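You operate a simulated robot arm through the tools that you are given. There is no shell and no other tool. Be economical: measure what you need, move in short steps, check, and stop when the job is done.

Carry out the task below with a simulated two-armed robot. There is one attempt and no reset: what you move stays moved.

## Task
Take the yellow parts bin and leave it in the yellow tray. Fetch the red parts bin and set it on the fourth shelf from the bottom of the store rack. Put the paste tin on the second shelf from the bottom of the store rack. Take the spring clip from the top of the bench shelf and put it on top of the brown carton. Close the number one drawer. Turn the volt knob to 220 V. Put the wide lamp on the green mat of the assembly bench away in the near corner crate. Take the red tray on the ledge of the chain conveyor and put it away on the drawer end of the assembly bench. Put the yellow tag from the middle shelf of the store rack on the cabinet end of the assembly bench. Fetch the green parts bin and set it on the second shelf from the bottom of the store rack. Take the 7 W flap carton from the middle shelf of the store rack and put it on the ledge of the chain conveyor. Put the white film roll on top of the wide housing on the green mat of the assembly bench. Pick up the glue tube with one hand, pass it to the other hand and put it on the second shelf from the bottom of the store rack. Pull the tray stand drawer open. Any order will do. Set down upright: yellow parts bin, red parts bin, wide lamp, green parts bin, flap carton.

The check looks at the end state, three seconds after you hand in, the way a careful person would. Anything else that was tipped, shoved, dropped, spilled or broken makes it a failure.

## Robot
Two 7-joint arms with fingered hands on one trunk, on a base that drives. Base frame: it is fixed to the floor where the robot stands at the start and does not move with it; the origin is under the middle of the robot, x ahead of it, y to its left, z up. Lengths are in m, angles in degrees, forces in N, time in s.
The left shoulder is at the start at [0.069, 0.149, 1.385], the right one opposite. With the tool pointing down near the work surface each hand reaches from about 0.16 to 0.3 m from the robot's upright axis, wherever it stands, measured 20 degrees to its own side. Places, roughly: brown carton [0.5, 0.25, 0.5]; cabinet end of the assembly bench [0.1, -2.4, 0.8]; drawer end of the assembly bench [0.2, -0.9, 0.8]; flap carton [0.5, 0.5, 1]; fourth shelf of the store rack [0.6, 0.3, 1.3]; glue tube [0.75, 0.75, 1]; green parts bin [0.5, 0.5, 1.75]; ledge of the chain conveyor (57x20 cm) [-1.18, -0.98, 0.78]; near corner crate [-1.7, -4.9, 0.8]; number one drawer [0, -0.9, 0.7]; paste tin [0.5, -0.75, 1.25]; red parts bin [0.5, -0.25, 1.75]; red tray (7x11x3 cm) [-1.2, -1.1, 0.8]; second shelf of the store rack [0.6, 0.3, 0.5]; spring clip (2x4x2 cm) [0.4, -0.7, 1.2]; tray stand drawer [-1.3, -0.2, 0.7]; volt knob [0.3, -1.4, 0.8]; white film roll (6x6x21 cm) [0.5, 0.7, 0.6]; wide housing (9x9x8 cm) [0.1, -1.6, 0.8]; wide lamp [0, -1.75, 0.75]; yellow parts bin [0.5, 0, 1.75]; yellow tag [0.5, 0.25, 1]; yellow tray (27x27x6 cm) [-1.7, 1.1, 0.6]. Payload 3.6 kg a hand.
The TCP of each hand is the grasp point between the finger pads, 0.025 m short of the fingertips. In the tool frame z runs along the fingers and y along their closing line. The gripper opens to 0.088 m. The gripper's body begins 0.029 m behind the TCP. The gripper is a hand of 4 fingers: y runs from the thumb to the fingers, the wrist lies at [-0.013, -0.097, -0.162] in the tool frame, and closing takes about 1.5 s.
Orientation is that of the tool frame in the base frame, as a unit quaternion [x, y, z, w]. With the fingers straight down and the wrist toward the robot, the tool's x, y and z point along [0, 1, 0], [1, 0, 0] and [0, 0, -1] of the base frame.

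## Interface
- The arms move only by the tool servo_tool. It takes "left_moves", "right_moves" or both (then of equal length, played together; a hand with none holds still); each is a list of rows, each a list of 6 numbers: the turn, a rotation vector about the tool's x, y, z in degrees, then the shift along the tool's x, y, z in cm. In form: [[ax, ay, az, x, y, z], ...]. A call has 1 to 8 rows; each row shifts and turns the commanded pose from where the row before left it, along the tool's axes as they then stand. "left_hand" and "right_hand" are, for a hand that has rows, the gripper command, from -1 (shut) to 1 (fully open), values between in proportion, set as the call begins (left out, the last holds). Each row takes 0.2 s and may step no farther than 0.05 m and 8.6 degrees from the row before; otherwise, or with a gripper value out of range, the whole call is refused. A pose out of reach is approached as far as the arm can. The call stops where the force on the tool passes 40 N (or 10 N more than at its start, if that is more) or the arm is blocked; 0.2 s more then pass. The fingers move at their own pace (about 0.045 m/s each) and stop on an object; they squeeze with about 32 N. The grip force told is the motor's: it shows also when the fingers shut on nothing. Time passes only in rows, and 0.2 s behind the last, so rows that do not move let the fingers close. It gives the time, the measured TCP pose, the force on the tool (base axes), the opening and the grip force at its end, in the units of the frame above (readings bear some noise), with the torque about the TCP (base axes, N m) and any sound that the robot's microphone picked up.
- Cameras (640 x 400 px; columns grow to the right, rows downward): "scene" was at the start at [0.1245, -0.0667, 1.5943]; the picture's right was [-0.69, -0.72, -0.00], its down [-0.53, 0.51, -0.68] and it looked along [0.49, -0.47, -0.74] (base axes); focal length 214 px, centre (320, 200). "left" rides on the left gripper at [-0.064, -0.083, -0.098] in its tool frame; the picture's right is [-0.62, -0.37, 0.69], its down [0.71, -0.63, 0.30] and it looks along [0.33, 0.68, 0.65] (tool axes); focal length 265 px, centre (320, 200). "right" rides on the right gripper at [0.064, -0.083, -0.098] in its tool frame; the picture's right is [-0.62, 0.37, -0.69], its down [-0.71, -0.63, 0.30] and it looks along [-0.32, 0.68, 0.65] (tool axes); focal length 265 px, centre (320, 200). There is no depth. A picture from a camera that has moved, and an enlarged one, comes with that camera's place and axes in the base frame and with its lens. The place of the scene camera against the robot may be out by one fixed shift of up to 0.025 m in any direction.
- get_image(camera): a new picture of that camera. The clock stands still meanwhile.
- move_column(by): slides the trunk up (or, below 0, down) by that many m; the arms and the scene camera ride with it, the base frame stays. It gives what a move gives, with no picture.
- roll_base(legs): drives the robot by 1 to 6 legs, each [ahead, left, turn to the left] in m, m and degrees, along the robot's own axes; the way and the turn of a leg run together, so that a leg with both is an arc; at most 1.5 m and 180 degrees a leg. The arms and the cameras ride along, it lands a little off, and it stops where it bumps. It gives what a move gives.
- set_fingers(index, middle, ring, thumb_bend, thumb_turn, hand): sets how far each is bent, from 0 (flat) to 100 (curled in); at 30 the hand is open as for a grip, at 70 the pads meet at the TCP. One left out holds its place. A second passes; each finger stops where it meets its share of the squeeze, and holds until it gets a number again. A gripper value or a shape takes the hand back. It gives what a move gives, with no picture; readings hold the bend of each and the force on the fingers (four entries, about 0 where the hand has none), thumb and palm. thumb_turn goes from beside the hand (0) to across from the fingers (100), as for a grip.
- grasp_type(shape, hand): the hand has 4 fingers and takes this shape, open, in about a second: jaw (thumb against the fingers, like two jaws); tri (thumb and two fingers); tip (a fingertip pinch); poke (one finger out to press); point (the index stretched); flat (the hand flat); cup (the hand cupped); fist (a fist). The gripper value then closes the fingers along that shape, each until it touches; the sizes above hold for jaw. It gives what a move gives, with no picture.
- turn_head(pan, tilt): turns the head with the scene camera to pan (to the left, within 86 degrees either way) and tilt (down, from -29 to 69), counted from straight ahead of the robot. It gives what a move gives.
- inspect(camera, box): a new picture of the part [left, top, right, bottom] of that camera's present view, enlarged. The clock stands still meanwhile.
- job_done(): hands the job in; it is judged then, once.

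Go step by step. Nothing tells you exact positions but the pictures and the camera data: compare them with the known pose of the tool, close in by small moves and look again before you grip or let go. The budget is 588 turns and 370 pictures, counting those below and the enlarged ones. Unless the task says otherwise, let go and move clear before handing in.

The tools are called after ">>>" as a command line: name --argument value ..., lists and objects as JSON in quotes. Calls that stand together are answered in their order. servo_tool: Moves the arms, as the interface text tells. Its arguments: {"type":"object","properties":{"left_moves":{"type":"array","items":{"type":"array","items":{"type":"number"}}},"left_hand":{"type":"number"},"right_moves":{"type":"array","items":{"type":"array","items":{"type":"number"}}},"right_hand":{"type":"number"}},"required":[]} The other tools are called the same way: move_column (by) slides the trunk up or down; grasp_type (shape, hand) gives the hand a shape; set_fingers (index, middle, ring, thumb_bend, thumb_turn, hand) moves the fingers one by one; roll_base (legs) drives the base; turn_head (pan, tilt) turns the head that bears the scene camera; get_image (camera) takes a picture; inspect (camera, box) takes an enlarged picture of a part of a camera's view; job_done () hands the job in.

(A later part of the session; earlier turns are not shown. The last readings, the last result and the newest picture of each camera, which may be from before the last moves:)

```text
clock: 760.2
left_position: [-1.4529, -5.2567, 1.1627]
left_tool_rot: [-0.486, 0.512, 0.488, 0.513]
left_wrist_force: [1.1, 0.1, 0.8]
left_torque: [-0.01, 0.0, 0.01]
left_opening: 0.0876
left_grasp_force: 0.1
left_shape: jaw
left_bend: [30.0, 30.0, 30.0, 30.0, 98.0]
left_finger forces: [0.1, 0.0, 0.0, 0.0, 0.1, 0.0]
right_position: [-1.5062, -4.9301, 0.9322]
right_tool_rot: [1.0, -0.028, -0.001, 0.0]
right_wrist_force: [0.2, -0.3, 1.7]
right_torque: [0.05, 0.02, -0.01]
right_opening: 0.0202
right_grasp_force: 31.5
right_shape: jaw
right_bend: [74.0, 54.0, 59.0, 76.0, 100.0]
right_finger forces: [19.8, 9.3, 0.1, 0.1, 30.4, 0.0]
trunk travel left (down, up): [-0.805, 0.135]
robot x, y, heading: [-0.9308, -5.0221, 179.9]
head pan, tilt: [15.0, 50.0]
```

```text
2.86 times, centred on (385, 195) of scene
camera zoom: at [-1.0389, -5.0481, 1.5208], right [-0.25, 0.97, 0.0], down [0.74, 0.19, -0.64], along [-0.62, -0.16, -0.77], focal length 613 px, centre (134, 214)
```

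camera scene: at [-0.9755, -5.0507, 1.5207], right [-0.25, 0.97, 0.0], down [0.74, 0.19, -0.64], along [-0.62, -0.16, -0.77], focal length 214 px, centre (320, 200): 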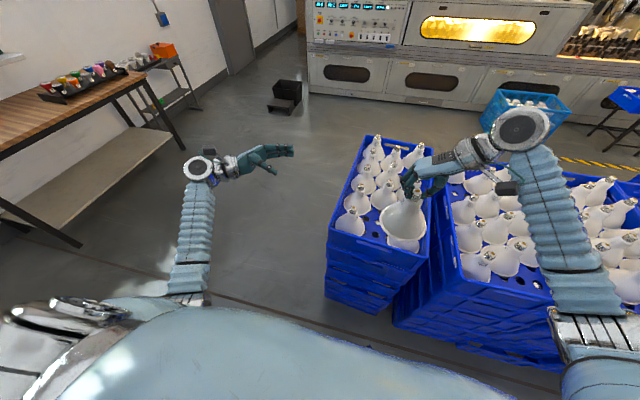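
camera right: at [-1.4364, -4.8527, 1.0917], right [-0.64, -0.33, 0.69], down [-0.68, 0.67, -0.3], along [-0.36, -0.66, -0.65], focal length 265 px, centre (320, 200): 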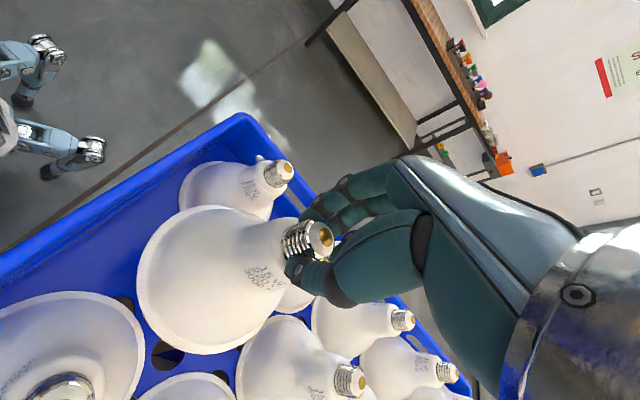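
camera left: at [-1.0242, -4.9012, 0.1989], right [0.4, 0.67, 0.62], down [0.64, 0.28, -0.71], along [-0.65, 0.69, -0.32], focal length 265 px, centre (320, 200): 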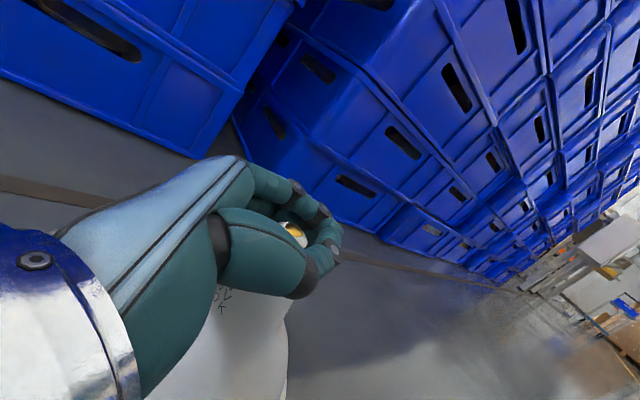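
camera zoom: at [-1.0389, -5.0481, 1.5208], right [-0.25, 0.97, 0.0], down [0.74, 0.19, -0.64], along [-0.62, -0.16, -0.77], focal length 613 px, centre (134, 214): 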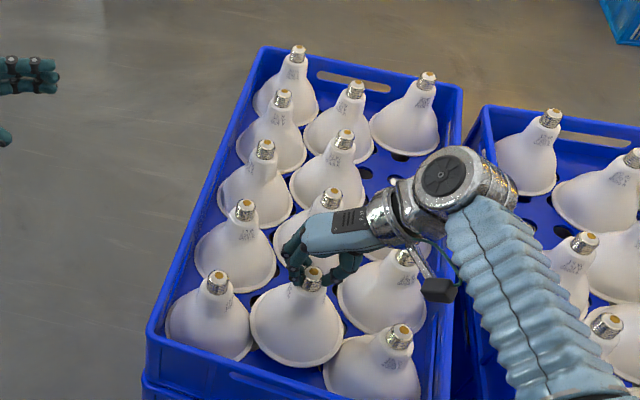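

It's seated among its neighbours. Release (partial opening) and rise.

>>> servo_tool --right_moves '[[0, 0, 0, 0, 0, 0.2], [0, 0, 0, 0, 0, 0], [0, 0, 0, 0, 0, 0], [0, 0, 0, 0, 0, 0], [0, 0, 0, 0, 0, 0]]' --right_hand 0.4

>>> servo_tool --right_moves '[[0, 0, 0, 0, 0, -2], [0, 0, 0, 0, 0, -3], [0, 0, 0, 0, 0, -4], [0, 0, 0, 0, 0, -4], [0, 0, 0, 0, 0, -4], [0, 0, 0, 0, 0, 0]]'

>>> inspect --camera "scene" --box '[320, 125, 450, 265]'

```text
clock: 761.4
left_position: [-1.4534, -5.257, 1.163]
left_tool_rot: [-0.487, 0.512, 0.488, 0.513]
left_wrist_force: [-1.0, 1.0, -1.0]
left_torque: [-0.01, 0.0, -0.05]
left_opening: 0.0876
left_grasp_force: 0.1
left_shape: jaw
left_bend: [30.0, 30.0, 30.0, 30.0, 98.0]
left_finger forces: [0.0, 0.0, 0.1, 0.1, 0.0, 0.1]
right_position: [-1.5054, -4.9331, 0.9289]
right_tool_rot: [1.0, -0.029, -0.001, -0.001]
right_wrist_force: [1.7, -0.3, 0.5]
right_torque: [-0.01, 0.03, -0.02]
right_opening: 0.0614
right_grasp_force: 0.0
right_shape: jaw
right_bend: [28.0, 37.0, 34.0, 58.0, 99.0]
right_finger forces: [0.0, 0.0, 0.1, 0.0, 0.1, 0.1]
trunk travel left (down, up): [-0.805, 0.135]
robot x, y, heading: [-0.9347, -5.0114, 179.8]
head pan, tilt: [15.0, 50.0]
```

```text
clock: 762.8
left_position: [-1.4542, -5.2564, 1.1627]
left_tool_rot: [-0.487, 0.512, 0.489, 0.513]
left_wrist_force: [-0.4, -0.1, 0.1]
left_torque: [0.0, 0.04, 0.02]
left_opening: 0.0876
left_grasp_force: 0.1
left_shape: jaw
left_bend: [30.0, 30.0, 30.0, 30.0, 98.0]
left_finger forces: [0.0, 0.0, 0.1, 0.0, 0.0, 0.0]
right_position: [-1.5039, -4.9311, 1.099]
right_tool_rot: [1.0, -0.029, -0.001, -0.001]
right_wrist_force: [0.0, 0.1, 0.4]
right_torque: [-0.01, -0.02, -0.03]
right_opening: 0.0611
right_grasp_force: 0.0
right_shape: jaw
right_bend: [28.0, 37.0, 34.0, 58.0, 99.0]
right_finger forces: [0.1, 0.1, 0.0, 0.0, 0.1, 0.0]
trunk travel left (down, up): [-0.805, 0.135]
robot x, y, heading: [-0.9333, -5.0173, 179.6]
head pan, tilt: [15.0, 50.0]
```

```text
2.86 times, centred on (385, 195) of scene
camera zoom: at [-1.0389, -5.0479, 1.5207], right [-0.25, 0.97, 0.0], down [0.74, 0.19, -0.64], along [-0.62, -0.16, -0.77], focal length 613 px, centre (134, 214)
```

zoom: 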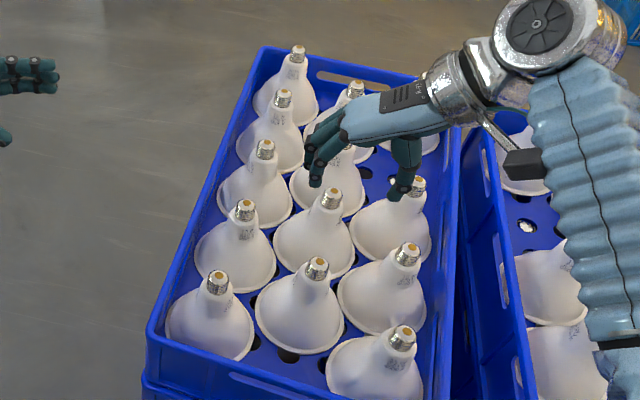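

The lamp is in the crate, upright. Now back to the remaining jobs: I return up the aisle to the fallen carton.

>>> roll_base --legs '[[-0.42, 0, 0], [0, -1.4, 0.2], [0, -1.4, 0], [0, -1.4, 0]]'

>>> turn_head --pan -20 --tilt 40

>>> get_image --camera "scene"

```text
clock: 820.9
left_position: [-0.9077, -1.0757, 1.1645]
left_tool_rot: [-0.479, 0.518, 0.482, 0.519]
left_wrist_force: [0.3, -0.6, 0.5]
left_torque: [0.01, -0.01, 0.0]
left_opening: 0.0876
left_grasp_force: 0.0
left_shape: jaw
left_bend: [30.0, 30.0, 30.0, 30.0, 98.0]
left_finger forces: [0.0, 0.0, 0.0, 0.0, 0.0, 0.0]
right_position: [-0.9497, -0.7479, 1.0986]
right_tool_rot: [0.999, -0.042, -0.001, -0.001]
right_wrist_force: [0.4, 0.2, 0.2]
right_torque: [0.01, -0.02, -0.02]
right_opening: 0.061
right_grasp_force: 0.2
right_shape: jaw
right_bend: [28.0, 37.0, 34.0, 58.0, 99.0]
right_finger forces: [0.1, 0.0, 0.1, 0.0, 0.1, 0.1]
trunk travel left (down, up): [-0.805, 0.135]
robot x, y, heading: [-0.38, -0.8537, 178.0]
head pan, tilt: [15.0, 50.0]
```

```text
clock: 821.9
left_position: [-0.9078, -1.075, 1.1625]
left_tool_rot: [-0.479, 0.517, 0.482, 0.52]
left_wrist_force: [0.8, 0.6, 0.3]
left_torque: [0.0, -0.02, 0.0]
left_opening: 0.0879
left_grasp_force: 0.0
left_shape: jaw
left_bend: [30.0, 30.0, 30.0, 30.0, 98.0]
left_finger forces: [0.0, 0.0, 0.0, 0.0, 0.0, 0.1]
right_position: [-0.9496, -0.7496, 1.0991]
right_tool_rot: [0.999, -0.042, -0.001, -0.001]
right_wrist_force: [0.2, -0.2, 0.5]
right_torque: [-0.01, -0.01, 0.01]
right_opening: 0.0614
right_grasp_force: 0.0
right_shape: jaw
right_bend: [28.0, 37.0, 34.0, 58.0, 99.0]
right_finger forces: [0.0, 0.0, 0.0, 0.0, 0.0, 0.0]
trunk travel left (down, up): [-0.805, 0.135]
robot x, y, heading: [-0.3799, -0.8502, 178.1]
head pan, tilt: [-20.0, 40.0]
```

```text
115 pictures are left
camera scene: at [-0.4913, -0.8288, 1.5348], right [0.37, 0.93, 0.0], down [0.6, -0.24, -0.77], along [-0.71, 0.29, -0.64], focal length 214 px, centre (320, 200)
```

scene: 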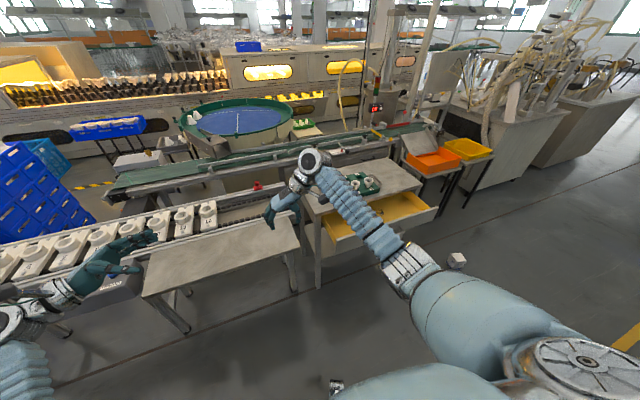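

>>> roll_base --legs '[[0, -1.25, 2], [0.08, 0, 0]]'

>>> move_column --by -0.4

>>> turn_head --pan -15 --tilt 55

>>> get_image --camera "scene"

>>> get_image --camera "right"

```text
clock: 838.8
left_position: [-0.9434, 0.1353, 1.1648]
left_tool_rot: [-0.48, 0.518, 0.482, 0.519]
left_wrist_force: [-0.4, 0.1, -0.1]
left_torque: [-0.01, 0.01, 0.02]
left_opening: 0.0879
left_grasp_force: 0.1
left_shape: jaw
left_bend: [30.0, 30.0, 30.0, 30.0, 98.0]
left_finger forces: [0.0, 0.0, 0.0, 0.0, 0.0, 0.0]
right_position: [-0.9879, 0.4618, 1.0996]
right_tool_rot: [0.999, -0.041, -0.002, 0.0]
right_wrist_force: [-0.2, -0.7, -0.5]
right_torque: [-0.04, 0.0, -0.01]
right_opening: 0.0617
right_grasp_force: 0.1
right_shape: jaw
right_bend: [27.0, 37.0, 34.0, 58.0, 99.0]
right_finger forces: [0.0, 0.1, 0.1, 0.0, 0.0, 0.1]
trunk travel left (down, up): [-0.805, 0.135]
robot x, y, heading: [-0.4177, 0.3632, 178.2]
head pan, tilt: [-20.0, 40.0]
```

```text
clock: 842.6
left_position: [-0.9458, 0.1351, 0.762]
left_tool_rot: [-0.48, 0.518, 0.481, 0.52]
left_wrist_force: [1.0, 1.3, -0.1]
left_torque: [0.02, 0.0, 0.02]
left_opening: 0.0879
left_grasp_force: 0.1
left_shape: jaw
left_bend: [30.0, 30.0, 30.0, 30.0, 98.0]
left_finger forces: [0.0, 0.0, 0.1, 0.0, 0.1, 0.0]
right_position: [-0.9872, 0.4614, 0.6975]
right_tool_rot: [0.999, -0.042, -0.001, -0.001]
right_wrist_force: [-0.1, 0.0, 0.8]
right_torque: [0.02, 0.01, 0.02]
right_opening: 0.0614
right_grasp_force: 0.0
right_shape: jaw
right_bend: [27.0, 37.0, 34.0, 58.0, 99.0]
right_finger forces: [0.0, 0.1, 0.0, 0.0, 0.0, 0.1]
trunk travel left (down, up): [-0.405, 0.535]
robot x, y, heading: [-0.4211, 0.3616, 178.2]
head pan, tilt: [-20.0, 40.0]
```

```text
clock: 843.4
left_position: [-0.9454, 0.1354, 0.7637]
left_tool_rot: [-0.48, 0.517, 0.483, 0.518]
left_wrist_force: [-0.7, -0.2, 0.0]
left_torque: [0.01, 0.02, 0.02]
left_opening: 0.0877
left_grasp_force: 0.1
left_shape: jaw
left_bend: [30.0, 30.0, 30.0, 30.0, 98.0]
left_finger forces: [0.0, 0.0, 0.0, 0.1, 0.0, 0.0]
right_position: [-0.9881, 0.4605, 0.6971]
right_tool_rot: [0.999, -0.041, -0.001, -0.001]
right_wrist_force: [-0.3, 0.5, 0.1]
right_torque: [0.02, 0.01, -0.03]
right_opening: 0.0613
right_grasp_force: 0.1
right_shape: jaw
right_bend: [27.0, 37.0, 34.0, 58.0, 99.0]
right_finger forces: [0.0, 0.0, 0.0, 0.0, 0.1, 0.0]
trunk travel left (down, up): [-0.405, 0.535]
robot x, y, heading: [-0.4271, 0.3602, 178.2]
head pan, tilt: [-15.0, 55.0]
```

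```text
114 pictures are left
camera scene: at [-0.5232, 0.3715, 1.1143], right [0.29, 0.96, 0.0], down [0.78, -0.24, -0.57], along [-0.55, 0.17, -0.82], focal length 214 px, centre (320, 200)
```

scene: 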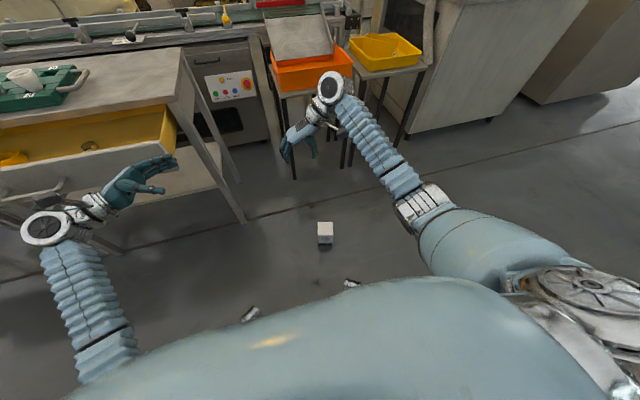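

```text
113 pictures are left
camera right: at [-0.9179, 0.5394, 0.7961], right [-0.65, -0.32, 0.69], down [-0.66, 0.69, -0.3], along [-0.38, -0.65, -0.65], focal length 265 px, centre (320, 200)
```

right: 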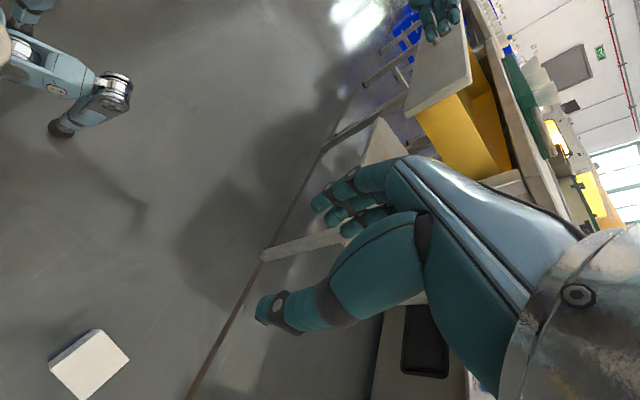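

>>> inspect --camera "scene" --box '[290, 205, 360, 260]'

```text
7.27 times, centred on (325, 232) of scene
camera zoom: at [-0.5232, 0.3715, 1.1143], right [0.29, 0.96, 0.0], down [0.78, -0.24, -0.57], along [-0.55, 0.17, -0.82], focal length 1560 px, centre (284, -36)
```

zoom: 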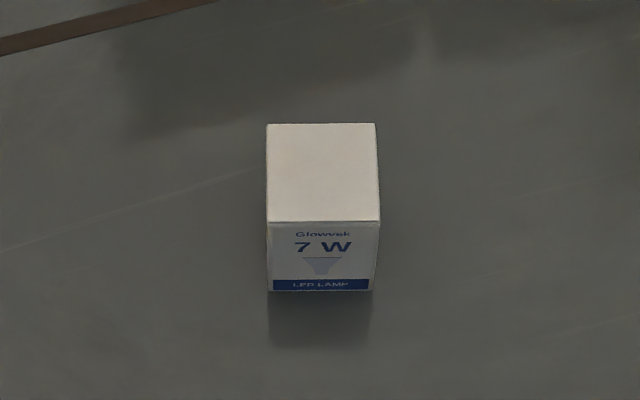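

The carton stands upright on the floor, front toward me, yawed ~17°. I open the right hand wide, lower and align above it.

>>> set_fingers --hand "right" --index 20 --middle 20 --ring 20 --thumb_bend 20 --thumb_turn 100

>>> servo_tool --right_moves '[[0, 0, 6, -1.3, -3.2, 0], [0, 0, 6.2, -1.3, -3.2, 0], [0, 0, 0, -1.3, -3.2, 0], [0, 0, 0, 0, 0, 0]]'

>>> move_column --by -0.38

>>> get_image --camera "right"

```text
clock: 844.4
left_position: [-0.9455, 0.1354, 0.7628]
left_tool_rot: [-0.48, 0.517, 0.482, 0.52]
left_wrist_force: [-0.3, -1.0, 0.6]
left_torque: [0.03, -0.03, 0.01]
left_opening: 0.0878
left_grasp_force: 0.0
left_shape: jaw
left_bend: [30.0, 30.0, 30.0, 30.0, 98.0]
left_finger forces: [0.0, 0.1, 0.0, 0.0, 0.0, 0.0]
right_position: [-0.9885, 0.4623, 0.699]
right_tool_rot: [0.999, -0.042, -0.001, 0.0]
right_wrist_force: [-0.5, 0.7, 0.4]
right_torque: [-0.02, 0.05, 0.01]
right_opening: 0.1032
right_grasp_force: 0.0
right_shape: fingers
right_bend: [20.0, 20.0, 20.0, 20.0, 97.0]
right_finger forces: [0.0, 0.0, 0.0, 0.0, 0.0, 0.0]
trunk travel left (down, up): [-0.405, 0.535]
robot x, y, heading: [-0.4213, 0.3606, 178.4]
head pan, tilt: [-15.0, 55.0]
```

```text
clock: 845.4
left_position: [-0.9454, 0.1346, 0.7621]
left_tool_rot: [-0.479, 0.518, 0.483, 0.519]
left_wrist_force: [-0.7, 0.2, -0.4]
left_torque: [-0.01, -0.03, 0.0]
left_opening: 0.0878
left_grasp_force: 0.2
left_shape: jaw
left_bend: [30.0, 30.0, 30.0, 30.0, 98.0]
left_finger forces: [0.0, 0.0, 0.0, 0.0, 0.0, 0.0]
right_position: [-1.0105, 0.5628, 0.6987]
right_tool_rot: [0.989, -0.147, 0.0, 0.0]
right_wrist_force: [0.1, -1.7, 0.4]
right_torque: [0.0, 0.0, 0.03]
right_opening: 0.1034
right_grasp_force: 0.1
right_shape: fingers
right_bend: [20.0, 20.0, 20.0, 20.0, 97.0]
right_finger forces: [0.0, 0.0, 0.0, 0.0, 0.1, 0.1]
trunk travel left (down, up): [-0.405, 0.535]
robot x, y, heading: [-0.4206, 0.3603, 177.9]
head pan, tilt: [-15.0, 55.0]
```

```text
clock: 849.1
left_position: [-0.9454, 0.1355, 0.3836]
left_tool_rot: [-0.479, 0.518, 0.482, 0.519]
left_wrist_force: [0.1, 0.0, -0.1]
left_torque: [0.01, 0.02, -0.03]
left_opening: 0.0877
left_grasp_force: 0.1
left_shape: jaw
left_bend: [30.0, 30.0, 30.0, 30.0, 98.0]
left_finger forces: [0.1, 0.0, 0.0, 0.1, 0.0, 0.0]
right_position: [-1.0086, 0.5619, 0.3182]
right_tool_rot: [0.989, -0.147, -0.001, 0.001]
right_wrist_force: [0.5, -0.3, -1.0]
right_torque: [0.02, 0.01, -0.02]
right_opening: 0.1037
right_grasp_force: 0.0
right_shape: fingers
right_bend: [20.0, 20.0, 20.0, 20.0, 97.0]
right_finger forces: [0.0, 0.0, 0.1, 0.0, 0.0, 0.1]
trunk travel left (down, up): [-0.025, 0.915]
robot x, y, heading: [-0.4199, 0.3613, 178.3]
head pan, tilt: [-15.0, 55.0]
```

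```text
111 pictures are left
camera right: at [-0.9239, 0.6233, 0.4161], right [-0.7, -0.17, 0.69], down [-0.5, 0.81, -0.3], along [-0.51, -0.56, -0.65], focal length 265 px, centre (320, 200)
```

right: 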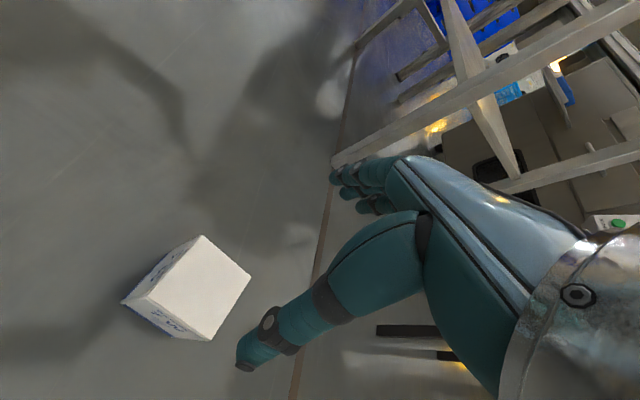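

>>> servo_tool --right_moves '[[0, 0, -4.4, -1.1, 0.3, 4], [0, 0, -4.3, -1.1, 0.3, 4], [0, 0, 0, 0, 0, 4], [0, 0, 0, 0, 0, 3], [0, 0, 0, 0, 0, 0]]'

>>> get_image --camera "right"

```text
clock: 850.3
left_position: [-0.9463, 0.1356, 0.3838]
left_tool_rot: [-0.481, 0.518, 0.481, 0.519]
left_wrist_force: [-0.7, 0.5, 0.9]
left_torque: [0.01, -0.02, 0.01]
left_opening: 0.0879
left_grasp_force: 0.1
left_shape: jaw
left_bend: [30.0, 30.0, 30.0, 30.0, 98.0]
left_finger forces: [0.1, 0.1, 0.0, 0.0, 0.0, 0.0]
right_position: [-1.0308, 0.5616, 0.1682]
right_tool_rot: [0.997, -0.071, -0.001, 0.0]
right_wrist_force: [-0.4, 0.5, -0.2]
right_torque: [-0.02, 0.01, 0.01]
right_opening: 0.1033
right_grasp_force: 0.0
right_shape: fingers
right_bend: [20.0, 20.0, 20.0, 20.0, 97.0]
right_finger forces: [0.0, 0.0, 0.0, 0.0, 0.0, 0.0]
trunk travel left (down, up): [-0.025, 0.915]
robot x, y, heading: [-0.4208, 0.3603, 178.3]
head pan, tilt: [-15.0, 55.0]
```

```text
110 pictures are left
camera right: at [-0.9566, 0.6355, 0.2652], right [-0.66, -0.28, 0.69], down [-0.62, 0.73, -0.3], along [-0.42, -0.63, -0.65], focal length 265 px, centre (320, 200)
```

right: 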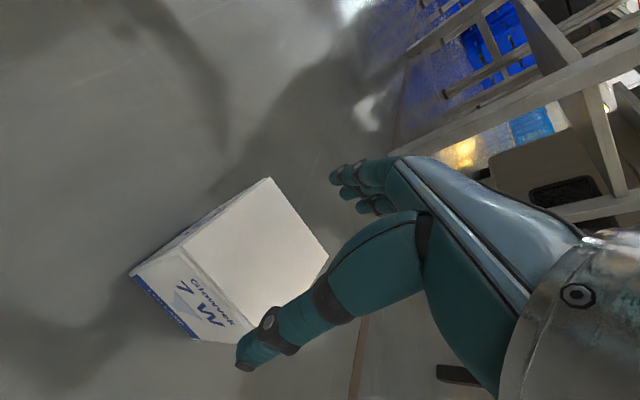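

>>> servo_tool --right_moves '[[0, 0, 8.2, 0, 0.2, 0], [0, 0, 0, 0, 0, 2.5], [0, 0, 0, 0, 0, 2], [0, 0, 0, 0, 0, 1.8], [0, 0, 0, 0, 0, 0]]'

>>> get_image --camera "right"

```text
clock: 851.5
left_position: [-0.9466, 0.1359, 0.3839]
left_tool_rot: [-0.48, 0.518, 0.483, 0.519]
left_wrist_force: [0.4, 0.2, -0.3]
left_torque: [0.01, 0.04, -0.02]
left_opening: 0.0879
left_grasp_force: 0.0
left_shape: jaw
left_bend: [30.0, 30.0, 30.0, 30.0, 98.0]
left_finger forces: [0.0, 0.0, 0.0, 0.0, 0.1, 0.0]
right_position: [-1.0325, 0.5576, 0.1056]
right_tool_rot: [0.99, -0.143, -0.002, -0.001]
right_wrist_force: [0.8, 0.8, 5.4]
right_torque: [0.0, 0.0, -0.02]
right_opening: 0.1058
right_grasp_force: 2.4
right_shape: fingers
right_bend: [20.0, 20.0, 20.0, 19.0, 97.0]
right_finger forces: [1.7, 0.0, 0.0, 0.0, 3.1, 0.1]
trunk travel left (down, up): [-0.025, 0.915]
robot x, y, heading: [-0.4262, 0.3627, 178.3]
head pan, tilt: [-15.0, 55.0]
```

```text
109 pictures are left
camera right: at [-0.9472, 0.6201, 0.2029], right [-0.7, -0.18, 0.7], down [-0.51, 0.81, -0.3], along [-0.51, -0.56, -0.65], focal length 265 px, centre (320, 200)
```

right: 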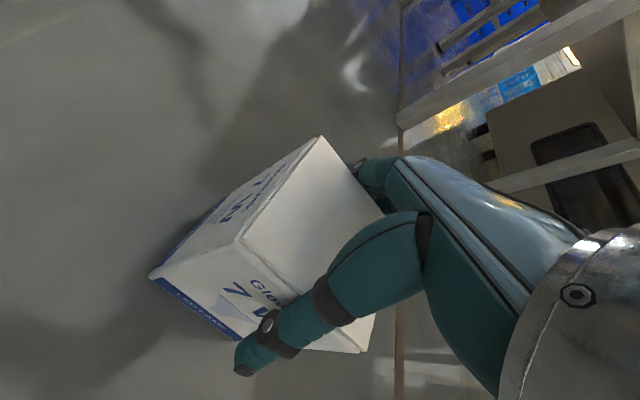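

Snug around the box. Close with the gripper and lift.

>>> servo_tool --right_moves '[[0, 0, 0, 0, 0, 0], [0, 0, 0, 0, 0, 0], [0, 0, 0, 0, 0, 0], [0, 0, 0, 0, 0, 0], [0, 0, 0, 0, 0, 0]]' --right_hand -1

>>> servo_tool --right_moves '[[0, 0, 0, 0, 0, -2], [0, 0, 0, 0, 0, -4], [0, 0, 0, 0, 0, -4], [0, 0, 0, 0, 0, 0]]'

>>> get_image --camera "right"

```text
clock: 852.7
left_position: [-0.9461, 0.135, 0.385]
left_tool_rot: [-0.48, 0.518, 0.483, 0.518]
left_wrist_force: [0.1, 0.0, -0.6]
left_torque: [0.0, -0.02, 0.02]
left_opening: 0.0878
left_grasp_force: 0.1
left_shape: jaw
left_bend: [30.0, 30.0, 30.0, 30.0, 98.0]
left_finger forces: [0.0, 0.1, 0.1, 0.0, 0.0, 0.0]
right_position: [-1.0325, 0.5576, 0.1065]
right_tool_rot: [0.99, -0.144, -0.003, 0.0]
right_wrist_force: [-0.7, 0.8, 12.8]
right_torque: [-0.49, 0.18, 0.09]
right_opening: 0.0677
right_grasp_force: 32.1
right_shape: jaw
right_bend: [23.0, 32.0, 30.0, 49.0, 97.0]
right_finger forces: [33.7, 13.5, 4.6, 0.0, 52.1, 0.0]
trunk travel left (down, up): [-0.025, 0.915]
robot x, y, heading: [-0.4198, 0.3607, 178.1]
head pan, tilt: [-15.0, 55.0]
```

```text
clock: 853.7
left_position: [-0.9461, 0.1347, 0.383]
left_tool_rot: [-0.479, 0.518, 0.482, 0.519]
left_wrist_force: [-0.3, -0.4, 0.0]
left_torque: [0.01, 0.0, -0.03]
left_opening: 0.0878
left_grasp_force: 0.0
left_shape: jaw
left_bend: [30.0, 30.0, 30.0, 30.0, 98.0]
left_finger forces: [0.1, 0.0, 0.1, 0.0, 0.1, 0.0]
right_position: [-1.0344, 0.5577, 0.2094]
right_tool_rot: [0.989, -0.145, 0.0, 0.0]
right_wrist_force: [0.8, 0.3, 0.0]
right_torque: [-0.01, 0.01, -0.01]
right_opening: 0.0677
right_grasp_force: 31.7
right_shape: jaw
right_bend: [23.0, 33.0, 30.0, 49.0, 97.0]
right_finger forces: [32.4, 12.7, 4.3, 0.0, 50.1, 0.0]
trunk travel left (down, up): [-0.025, 0.915]
robot x, y, heading: [-0.4238, 0.3615, 178.3]
head pan, tilt: [-15.0, 55.0]
```

```text
108 pictures are left
camera right: at [-0.9487, 0.6194, 0.3072], right [-0.7, -0.18, 0.69], down [-0.51, 0.81, -0.3], along [-0.51, -0.56, -0.65], focal length 265 px, centre (320, 200)
```

right: 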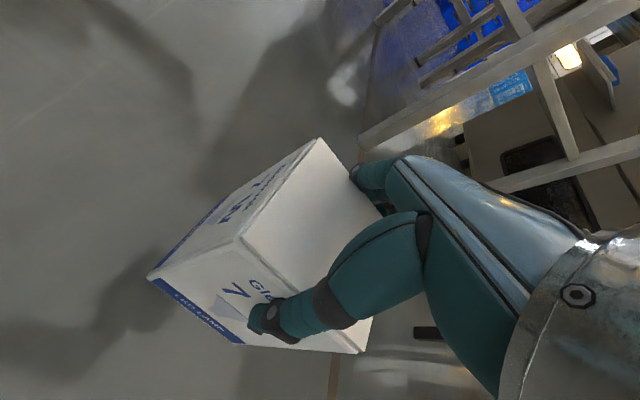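

Secure. Raise and slide to the conveyor ledge (no turning).

>>> move_column --by 0.4

>>> move_column --by 0.4

>>> roll_base --legs '[[0, 1.42, 1.5], [0.13, 0, 0]]'

>>> turn_head --pan -10 --tilt 40

>>> get_image --camera "scene"

>>> get_image --camera "right"

```text
clock: 857.5
left_position: [-0.946, 0.1342, 0.7835]
left_tool_rot: [-0.48, 0.518, 0.482, 0.52]
left_wrist_force: [-0.4, -0.1, -1.0]
left_torque: [-0.03, 0.01, -0.01]
left_opening: 0.0881
left_grasp_force: 0.0
left_shape: jaw
left_bend: [30.0, 30.0, 30.0, 30.0, 98.0]
left_finger forces: [0.0, 0.1, 0.0, 0.0, 0.1, 0.0]
right_position: [-1.0339, 0.5583, 0.609]
right_tool_rot: [0.99, -0.144, -0.001, 0.0]
right_wrist_force: [0.9, 0.4, 0.4]
right_torque: [0.0, 0.0, 0.0]
right_opening: 0.0681
right_grasp_force: 32.3
right_shape: jaw
right_bend: [23.0, 33.0, 30.0, 49.0, 97.0]
right_finger forces: [32.4, 12.7, 4.3, 0.0, 50.2, 0.1]
trunk travel left (down, up): [-0.425, 0.515]
robot x, y, heading: [-0.4252, 0.3603, 178.3]
head pan, tilt: [-15.0, 55.0]
```

```text
clock: 861.3
left_position: [-0.9462, 0.1368, 1.1834]
left_tool_rot: [-0.48, 0.518, 0.481, 0.519]
left_wrist_force: [-0.4, -0.7, -0.3]
left_torque: [0.0, -0.01, 0.03]
left_opening: 0.088
left_grasp_force: 0.1
left_shape: jaw
left_bend: [30.0, 30.0, 30.0, 30.0, 98.0]
left_finger forces: [0.0, 0.0, 0.0, 0.0, 0.0, 0.1]
right_position: [-1.0349, 0.5576, 1.0098]
right_tool_rot: [0.99, -0.144, 0.0, 0.0]
right_wrist_force: [-0.3, -0.3, -0.8]
right_torque: [0.01, 0.04, 0.04]
right_opening: 0.0678
right_grasp_force: 31.9
right_shape: jaw
right_bend: [23.0, 33.0, 30.0, 49.0, 97.0]
right_finger forces: [32.4, 12.8, 4.3, 0.1, 50.1, 0.1]
trunk travel left (down, up): [-0.825, 0.115]
robot x, y, heading: [-0.4202, 0.3611, 178.2]
head pan, tilt: [-15.0, 55.0]
```

```text
clock: 881.7
left_position: [-1.0984, -1.311, 1.1859]
left_tool_rot: [-0.484, 0.514, 0.488, 0.513]
left_wrist_force: [-0.5, 0.2, 0.8]
left_torque: [0.0, -0.02, -0.01]
left_opening: 0.0877
left_grasp_force: 0.0
left_shape: jaw
left_bend: [30.0, 30.0, 30.0, 30.0, 98.0]
left_finger forces: [0.0, 0.0, 0.1, 0.1, 0.0, 0.0]
right_position: [-1.1973, -0.8896, 1.0108]
right_tool_rot: [0.991, -0.133, -0.001, 0.0]
right_wrist_force: [-0.2, -0.3, -0.1]
right_torque: [-0.02, 0.02, -0.01]
right_opening: 0.0677
right_grasp_force: 32.4
right_shape: jaw
right_bend: [23.0, 33.0, 31.0, 49.0, 97.0]
right_finger forces: [31.7, 12.5, 4.2, 0.0, 49.2, 0.0]
trunk travel left (down, up): [-0.825, 0.115]
robot x, y, heading: [-0.5864, -1.0761, 179.6]
head pan, tilt: [-15.0, 55.0]
```

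```text
clock: 882.4
left_position: [-1.1005, -1.3129, 1.1827]
left_tool_rot: [-0.485, 0.512, 0.487, 0.515]
left_wrist_force: [-0.9, -0.3, 0.6]
left_torque: [0.02, -0.05, 0.0]
left_opening: 0.0881
left_grasp_force: 0.1
left_shape: jaw
left_bend: [30.0, 30.0, 30.0, 30.0, 98.0]
left_finger forces: [0.0, 0.0, 0.0, 0.1, 0.0, 0.1]
right_position: [-1.1995, -0.8922, 1.009]
right_tool_rot: [0.991, -0.133, -0.001, -0.001]
right_wrist_force: [0.7, 0.1, -0.9]
right_torque: [-0.01, 0.0, -0.02]
right_opening: 0.0675
right_grasp_force: 31.7
right_shape: jaw
right_bend: [23.0, 33.0, 31.0, 49.0, 97.0]
right_finger forces: [31.7, 12.6, 4.2, 0.0, 49.3, 0.0]
trunk travel left (down, up): [-0.825, 0.115]
robot x, y, heading: [-0.586, -1.0744, 179.5]
head pan, tilt: [-10.0, 40.0]
```

```text
107 pictures are left
camera scene: at [-0.7022, -1.072, 1.5548], right [0.18, 0.98, 0.0], down [0.63, -0.12, -0.77], along [-0.75, 0.14, -0.64], focal length 214 px, centre (320, 200)
```

scene: 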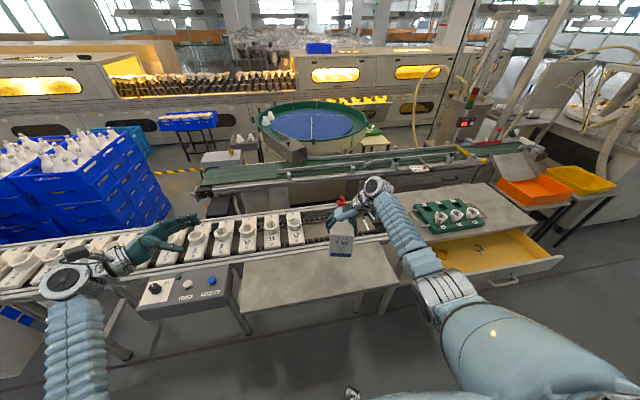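

```text
106 pictures are left
camera right: at [-1.1153, -0.8282, 1.1071], right [-0.69, -0.19, 0.69], down [-0.52, 0.8, -0.3], along [-0.49, -0.57, -0.65], focal length 265 px, centre (320, 200)
```

right: 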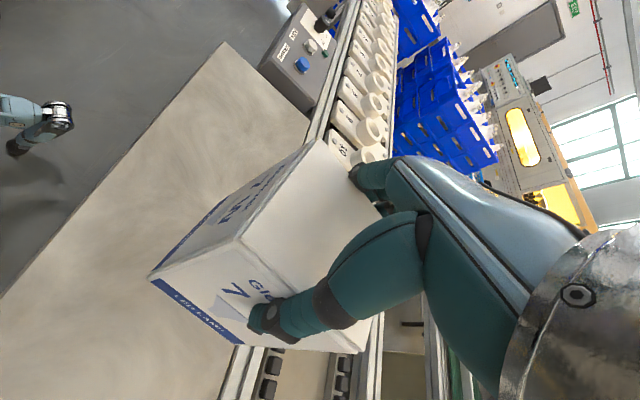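

Ledge spans x -1.29…-1.08; the carton is over it. Lower it.

>>> servo_tool --right_moves '[[0, 0, 0, 1.0, 0, 3.5], [0, 0, 0, 0, 0, 3.5], [0, 0, 0, 0, 0, 2.5], [0, 0, 0, 0, 0, 1.0], [0, 0, 0, 0, 0, 0]]'

>>> servo_tool --right_moves '[[0, 0, 0, 0, 0, 0.6], [0, 0, 0, 0, 0, 0.6], [0, 0, 0, 0, 0, 0.6], [0, 0, 0, 0, 0, 0]]'

>>> inspect --camera "scene" --box '[240, 170, 440, 320]'

```text
clock: 883.6
left_position: [-1.1015, -1.3124, 1.1833]
left_tool_rot: [-0.486, 0.512, 0.487, 0.514]
left_wrist_force: [-0.4, 0.0, -1.2]
left_torque: [0.0, -0.01, -0.02]
left_opening: 0.0878
left_grasp_force: 0.1
left_shape: jaw
left_bend: [30.0, 30.0, 30.0, 30.0, 98.0]
left_finger forces: [0.0, 0.1, 0.1, 0.0, 0.1, 0.0]
right_position: [-1.1872, -0.8932, 0.9027]
right_tool_rot: [0.991, -0.133, -0.001, 0.0]
right_wrist_force: [0.5, 0.2, -0.2]
right_torque: [0.02, 0.02, 0.03]
right_opening: 0.0681
right_grasp_force: 32.1
right_shape: jaw
right_bend: [23.0, 33.0, 31.0, 49.0, 97.0]
right_finger forces: [31.5, 12.6, 4.3, 0.1, 49.2, 0.1]
trunk travel left (down, up): [-0.825, 0.115]
robot x, y, heading: [-0.5856, -1.0728, 179.2]
head pan, tilt: [-10.0, 40.0]
```

```text
clock: 884.6
left_position: [-1.0998, -1.3103, 1.1842]
left_tool_rot: [-0.484, 0.513, 0.488, 0.514]
left_wrist_force: [0.3, 0.4, 0.2]
left_torque: [-0.02, 0.0, 0.02]
left_opening: 0.0879
left_grasp_force: 0.1
left_shape: jaw
left_bend: [30.0, 30.0, 30.0, 30.0, 98.0]
left_finger forces: [0.1, 0.0, 0.0, 0.0, 0.0, 0.1]
right_position: [-1.189, -0.8932, 0.8877]
right_tool_rot: [0.991, -0.133, -0.003, 0.0]
right_wrist_force: [-0.6, 1.0, 8.2]
right_torque: [-0.26, 0.08, 0.02]
right_opening: 0.068
right_grasp_force: 31.9
right_shape: jaw
right_bend: [23.0, 33.0, 31.0, 49.0, 97.0]
right_finger forces: [31.9, 13.0, 4.4, 0.0, 50.2, 0.0]
trunk travel left (down, up): [-0.825, 0.115]
robot x, y, heading: [-0.5868, -1.0776, 179.4]
head pan, tilt: [-10.0, 40.0]
```

```text
2.67 times, centred on (340, 245) of scene
camera zoom: at [-0.7005, -1.0701, 1.5551], right [0.18, 0.98, 0.0], down [0.63, -0.12, -0.77], along [-0.75, 0.14, -0.64], focal length 572 px, centre (267, 80)
```

zoom: 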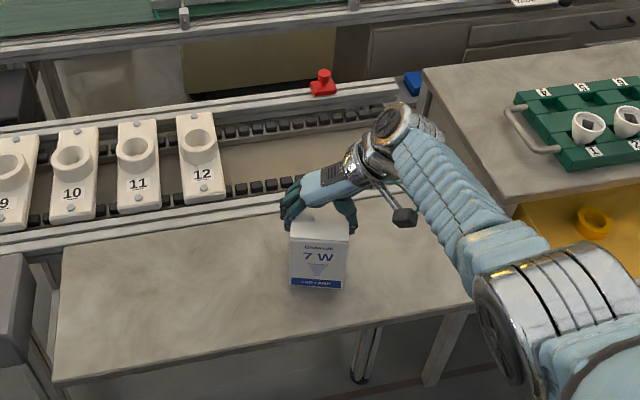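

On the ledge. Open the fingers wide and rise.

>>> set_fingers --hand "right" --index 18 --middle 18 --ring 18 --thumb_bend 18 --thumb_turn 100

>>> servo_tool --right_moves '[[0, 0, 0, 0, 0, -1.5], [0, 0, 0, 0, 0, -2], [0, 0, 0, 0, 0, -4], [0, 0, 0, 0, 0, -4], [0, 0, 0, 0, 0, -4], [0, 0, 0, 0, 0, 0]]'

>>> inspect --camera "scene" --box '[240, 170, 440, 320]'

```text
clock: 885.6
left_position: [-1.1025, -1.3117, 1.1837]
left_tool_rot: [-0.486, 0.512, 0.487, 0.514]
left_wrist_force: [-0.7, -0.5, 0.1]
left_torque: [-0.02, -0.02, -0.04]
left_opening: 0.0882
left_grasp_force: 0.1
left_shape: jaw
left_bend: [30.0, 30.0, 30.0, 30.0, 98.0]
left_finger forces: [0.0, 0.0, 0.1, 0.0, 0.0, 0.1]
right_position: [-1.189, -0.8926, 0.8847]
right_tool_rot: [0.991, -0.133, -0.001, -0.001]
right_wrist_force: [0.4, -0.7, 1.4]
right_torque: [-0.05, 0.02, 0.01]
right_opening: 0.1074
right_grasp_force: 1.2
right_shape: fingers
right_bend: [18.0, 18.0, 18.0, 18.0, 97.0]
right_finger forces: [1.3, 0.1, 0.0, 0.0, 0.0, 0.1]
trunk travel left (down, up): [-0.825, 0.115]
robot x, y, heading: [-0.5876, -1.0746, 179.4]
head pan, tilt: [-10.0, 40.0]
```

```text
clock: 887.0
left_position: [-1.1015, -1.3112, 1.183]
left_tool_rot: [-0.485, 0.513, 0.487, 0.514]
left_wrist_force: [-0.1, -0.5, 0.3]
left_torque: [0.01, -0.03, 0.0]
left_opening: 0.0876
left_grasp_force: 0.2
left_shape: jaw
left_bend: [30.0, 30.0, 30.0, 30.0, 98.0]
left_finger forces: [0.0, 0.1, 0.1, 0.0, 0.0, 0.1]
right_position: [-1.1875, -0.8942, 1.0421]
right_tool_rot: [0.991, -0.133, -0.001, -0.001]
right_wrist_force: [0.4, 0.3, 0.5]
right_torque: [-0.01, -0.01, -0.02]
right_opening: 0.1069
right_grasp_force: 0.1
right_shape: fingers
right_bend: [18.0, 18.0, 18.0, 18.0, 97.0]
right_finger forces: [0.0, 0.0, 0.0, 0.1, 0.1, 0.0]
trunk travel left (down, up): [-0.825, 0.115]
robot x, y, heading: [-0.585, -1.0745, 179.4]
head pan, tilt: [-10.0, 40.0]
```

```text
2.67 times, centred on (340, 245) of scene
camera zoom: at [-0.7017, -1.0703, 1.5549], right [0.18, 0.98, 0.0], down [0.63, -0.12, -0.77], along [-0.75, 0.14, -0.64], focal length 572 px, centre (267, 80)
```

zoom: 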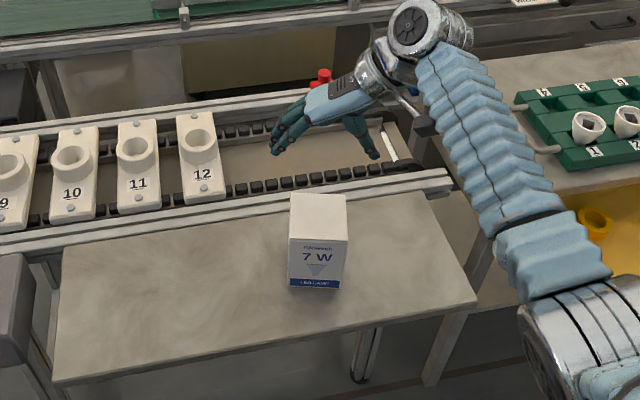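

The carton stands on the ledge. Now back to the open area and turn to face the rack/bench side (hands empty).

>>> roll_base --legs '[[0.0, -1.28, 0.5], [-0.05, 0, 0], [0, 0, -90], [0, 0, -89]]'

>>> grasp_type --hand "right" --shape "jaw"

>>> turn_head --pan -40 --tilt 20

>>> get_image --camera "scene"

```text
clock: 923.9
left_position: [-0.0172, 0.4152, 1.1826]
left_tool_rot: [-0.509, -0.489, 0.51, -0.491]
left_wrist_force: [0.0, 0.6, 0.1]
left_torque: [0.02, -0.01, -0.01]
left_opening: 0.0878
left_grasp_force: 0.2
left_shape: jaw
left_bend: [30.0, 30.0, 30.0, 30.0, 98.0]
left_finger forces: [0.0, 0.0, 0.1, 0.0, 0.0, 0.0]
right_position: [0.0752, -0.0023, 1.0405]
right_tool_rot: [0.124, 0.992, -0.001, 0.001]
right_wrist_force: [-0.7, 0.0, -0.8]
right_torque: [-0.05, 0.01, 0.01]
right_opening: 0.1068
right_grasp_force: 0.1
right_shape: fingers
right_bend: [18.0, 18.0, 18.0, 18.0, 97.0]
right_finger forces: [0.0, 0.1, 0.1, 0.0, 0.0, 0.0]
trunk travel left (down, up): [-0.825, 0.115]
robot x, y, heading: [-0.5243, 0.1713, 0.0]
head pan, tilt: [-10.0, 40.0]
```

```text
clock: 924.8
left_position: [-0.0172, 0.4132, 1.1813]
left_tool_rot: [-0.509, -0.49, 0.51, -0.492]
left_wrist_force: [-0.4, -0.3, 0.7]
left_torque: [-0.01, 0.02, 0.0]
left_opening: 0.0879
left_grasp_force: 0.0
left_shape: jaw
left_bend: [30.0, 30.0, 30.0, 30.0, 98.0]
left_finger forces: [0.0, 0.0, 0.0, 0.0, 0.0, 0.1]
right_position: [0.0754, -0.0022, 1.0404]
right_tool_rot: [0.125, 0.992, -0.001, 0.001]
right_wrist_force: [-0.6, -0.2, -0.5]
right_torque: [0.01, 0.01, 0.03]
right_opening: 0.0882
right_grasp_force: 0.1
right_shape: jaw
right_bend: [30.0, 30.0, 30.0, 30.0, 97.0]
right_finger forces: [0.1, 0.0, 0.0, 0.1, 0.0, 0.0]
trunk travel left (down, up): [-0.825, 0.115]
robot x, y, heading: [-0.5303, 0.1689, 0.4]
head pan, tilt: [-10.0, 40.0]
```

```text
clock: 925.7
left_position: [-0.0177, 0.4146, 1.1824]
left_tool_rot: [-0.508, -0.49, 0.51, -0.492]
left_wrist_force: [0.1, -0.8, 0.1]
left_torque: [-0.03, 0.02, 0.02]
left_opening: 0.0879
left_grasp_force: 0.0
left_shape: jaw
left_bend: [30.0, 30.0, 30.0, 30.0, 98.0]
left_finger forces: [0.1, 0.0, 0.1, 0.0, 0.0, 0.1]
right_position: [0.0758, -0.0011, 1.0408]
right_tool_rot: [0.124, 0.992, -0.001, 0.001]
right_wrist_force: [-0.2, 1.4, 0.4]
right_torque: [-0.03, -0.04, -0.04]
right_opening: 0.0881
right_grasp_force: 0.3
right_shape: jaw
right_bend: [30.0, 30.0, 30.0, 30.0, 97.0]
right_finger forces: [0.1, 0.0, 0.0, 0.1, 0.0, 0.1]
trunk travel left (down, up): [-0.825, 0.115]
robot x, y, heading: [-0.5287, 0.1696, 0.0]
head pan, tilt: [-40.0, 20.0]
```

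```text
103 pictures are left
camera scene: at [-0.3885, 0.0985, 1.5863], right [-0.64, -0.77, 0.0], down [-0.26, 0.22, -0.94], along [0.72, -0.6, -0.34], focal length 214 px, centre (320, 200)
```

scene: 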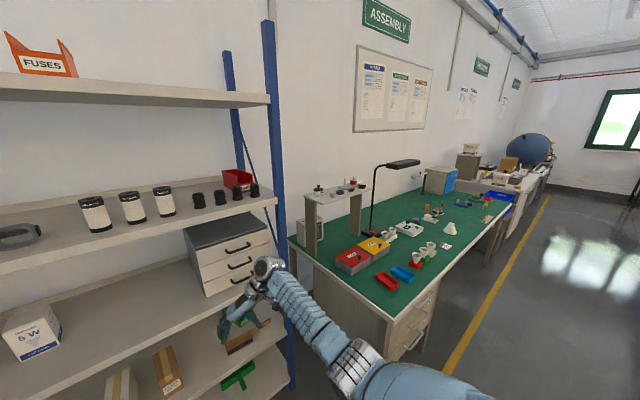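

I raise the trunk a little and swing the right hand's yaw clockwise so it can reach to my right, over the bench shelf.

>>> move_column --by 0.08

>>> servo_tool --right_moves '[[0, 0, 8.5, 0, 0, -2], [0, 0, 8.5, 0, 0, -2], [0, 0, 8.5, 0, 0, -2], [0, 0, 8.5, 0, 0, -2], [0, 0, 8.5, 0, 0, -2], [0, 0, 8.5, 0, 0, -2], [0, 0, 8.5, 0, 0, -2], [0, 0, 8.5, 0, 0, -2]]'

>>> servo_tool --right_moves '[[0, 0, 8.5, -3, -3, -1], [0, 0, 8.5, -3, -3, -1], [0, 0, 8.5, -3, -3, -1], [0, 0, 8.5, -3, -3, -1], [0, 0, 8.5, -3, -2, -1], [0, 0, 8, -3, 0, -1], [0, 0, 0, 0, 0, 0]]'

```text
clock: 926.9
left_position: [-0.0178, 0.415, 1.2622]
left_tool_rot: [-0.509, -0.489, 0.51, -0.491]
left_wrist_force: [0.9, -0.5, 0.4]
left_torque: [0.0, -0.02, -0.01]
left_opening: 0.088
left_grasp_force: 0.1
left_shape: jaw
left_bend: [30.0, 30.0, 30.0, 30.0, 98.0]
left_finger forces: [0.1, 0.0, 0.0, 0.1, 0.0, 0.0]
right_position: [0.0758, -0.0023, 1.1207]
right_tool_rot: [0.124, 0.992, -0.002, 0.001]
right_wrist_force: [0.8, -0.9, -0.5]
right_torque: [0.0, -0.02, 0.02]
right_opening: 0.0881
right_grasp_force: 0.0
right_shape: jaw
right_bend: [30.0, 30.0, 30.0, 30.0, 97.0]
right_finger forces: [0.0, 0.0, 0.1, 0.0, 0.0, 0.1]
trunk travel left (down, up): [-0.905, 0.035]
robot x, y, heading: [-0.5302, 0.1692, 0.5]
head pan, tilt: [-40.0, 20.0]
```

```text
clock: 928.7
left_position: [-0.0176, 0.4161, 1.2623]
left_tool_rot: [-0.509, -0.49, 0.51, -0.491]
left_wrist_force: [-0.9, -0.2, 0.1]
left_torque: [0.01, 0.01, -0.02]
left_opening: 0.0879
left_grasp_force: 0.0
left_shape: jaw
left_bend: [30.0, 30.0, 30.0, 30.0, 98.0]
left_finger forces: [0.0, 0.1, 0.0, 0.0, 0.0, 0.1]
right_position: [0.0767, -0.0024, 1.2808]
right_tool_rot: [0.659, 0.752, 0.0, 0.001]
right_wrist_force: [-0.9, 0.4, 1.0]
right_torque: [0.04, 0.03, -0.02]
right_opening: 0.088
right_grasp_force: 0.0
right_shape: jaw
right_bend: [30.0, 30.0, 30.0, 30.0, 97.0]
right_finger forces: [0.0, 0.0, 0.0, 0.0, 0.1, 0.0]
trunk travel left (down, up): [-0.905, 0.035]
robot x, y, heading: [-0.5303, 0.1701, 0.4]
head pan, tilt: [-40.0, 20.0]
```

```text
clock: 930.3
left_position: [-0.0163, 0.4151, 1.2629]
left_tool_rot: [-0.508, -0.49, 0.511, -0.491]
left_wrist_force: [-0.2, -0.4, 0.1]
left_torque: [-0.02, 0.01, -0.01]
left_opening: 0.0879
left_grasp_force: 0.0
left_shape: jaw
left_bend: [30.0, 30.0, 30.0, 30.0, 98.0]
left_finger forces: [0.0, 0.1, 0.1, 0.0, 0.1, 0.1]
right_position: [-0.101, -0.157, 1.3426]
right_tool_rot: [0.917, 0.4, 0.0, -0.001]
right_wrist_force: [0.5, -0.3, 0.3]
right_torque: [0.0, 0.0, 0.01]
right_opening: 0.0881
right_grasp_force: 0.0
right_shape: jaw
right_bend: [30.0, 30.0, 30.0, 30.0, 97.0]
right_finger forces: [0.0, 0.1, 0.0, 0.1, 0.1, 0.1]
trunk travel left (down, up): [-0.905, 0.035]
robot x, y, heading: [-0.5274, 0.1692, 0.9]
head pan, tilt: [-40.0, 20.0]
```

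Orientation good. I retract the left hand so it stays clear of the rack.

>>> servo_tool --left_moves '[[0, 0, 0, 0, -4, -2], [0, 0, 0, 0, -4, -2], [0, 0, 0, 0, -4, -2], [0, 0, 0, 0, -4, 0], [0, 0, 0, 0, -4, 0], [0, 0, 0, 0, 0, 0]]'

>>> get_image --camera "left"

```text
clock: 931.7
left_position: [-0.2137, 0.4819, 1.2614]
left_tool_rot: [-0.509, -0.489, 0.51, -0.491]
left_wrist_force: [0.2, -1.0, -0.4]
left_torque: [0.0, 0.0, -0.02]
left_opening: 0.0878
left_grasp_force: 0.2
left_shape: jaw
left_bend: [30.0, 30.0, 30.0, 30.0, 98.0]
left_finger forces: [0.1, 0.1, 0.1, 0.0, 0.0, 0.0]
right_position: [-0.0988, -0.1564, 1.3422]
right_tool_rot: [0.916, 0.4, 0.0, 0.0]
right_wrist_force: [0.0, 1.2, 0.2]
right_torque: [-0.02, 0.01, 0.03]
right_opening: 0.0881
right_grasp_force: 0.0
right_shape: jaw
right_bend: [30.0, 30.0, 30.0, 30.0, 97.0]
right_finger forces: [0.0, 0.0, 0.0, 0.0, 0.0, 0.1]
trunk travel left (down, up): [-0.905, 0.035]
robot x, y, heading: [-0.5264, 0.1696, 0.4]
head pan, tilt: [-40.0, 20.0]
```

```text
102 pictures are left
camera left: at [-0.2939, 0.5829, 1.3259], right [-0.39, -0.68, 0.62], down [-0.64, -0.28, -0.71], along [0.66, -0.68, -0.32], focal length 265 px, centre (320, 200)
```

left: 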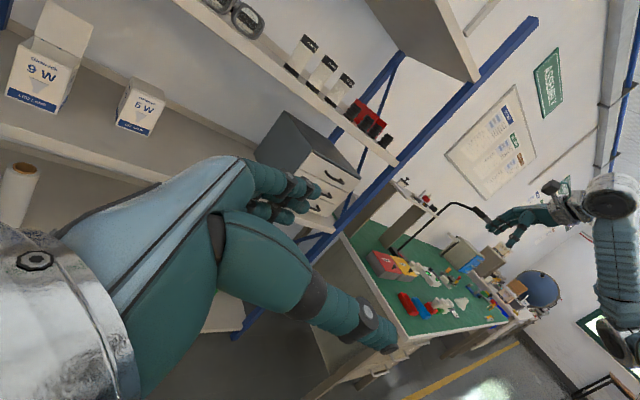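

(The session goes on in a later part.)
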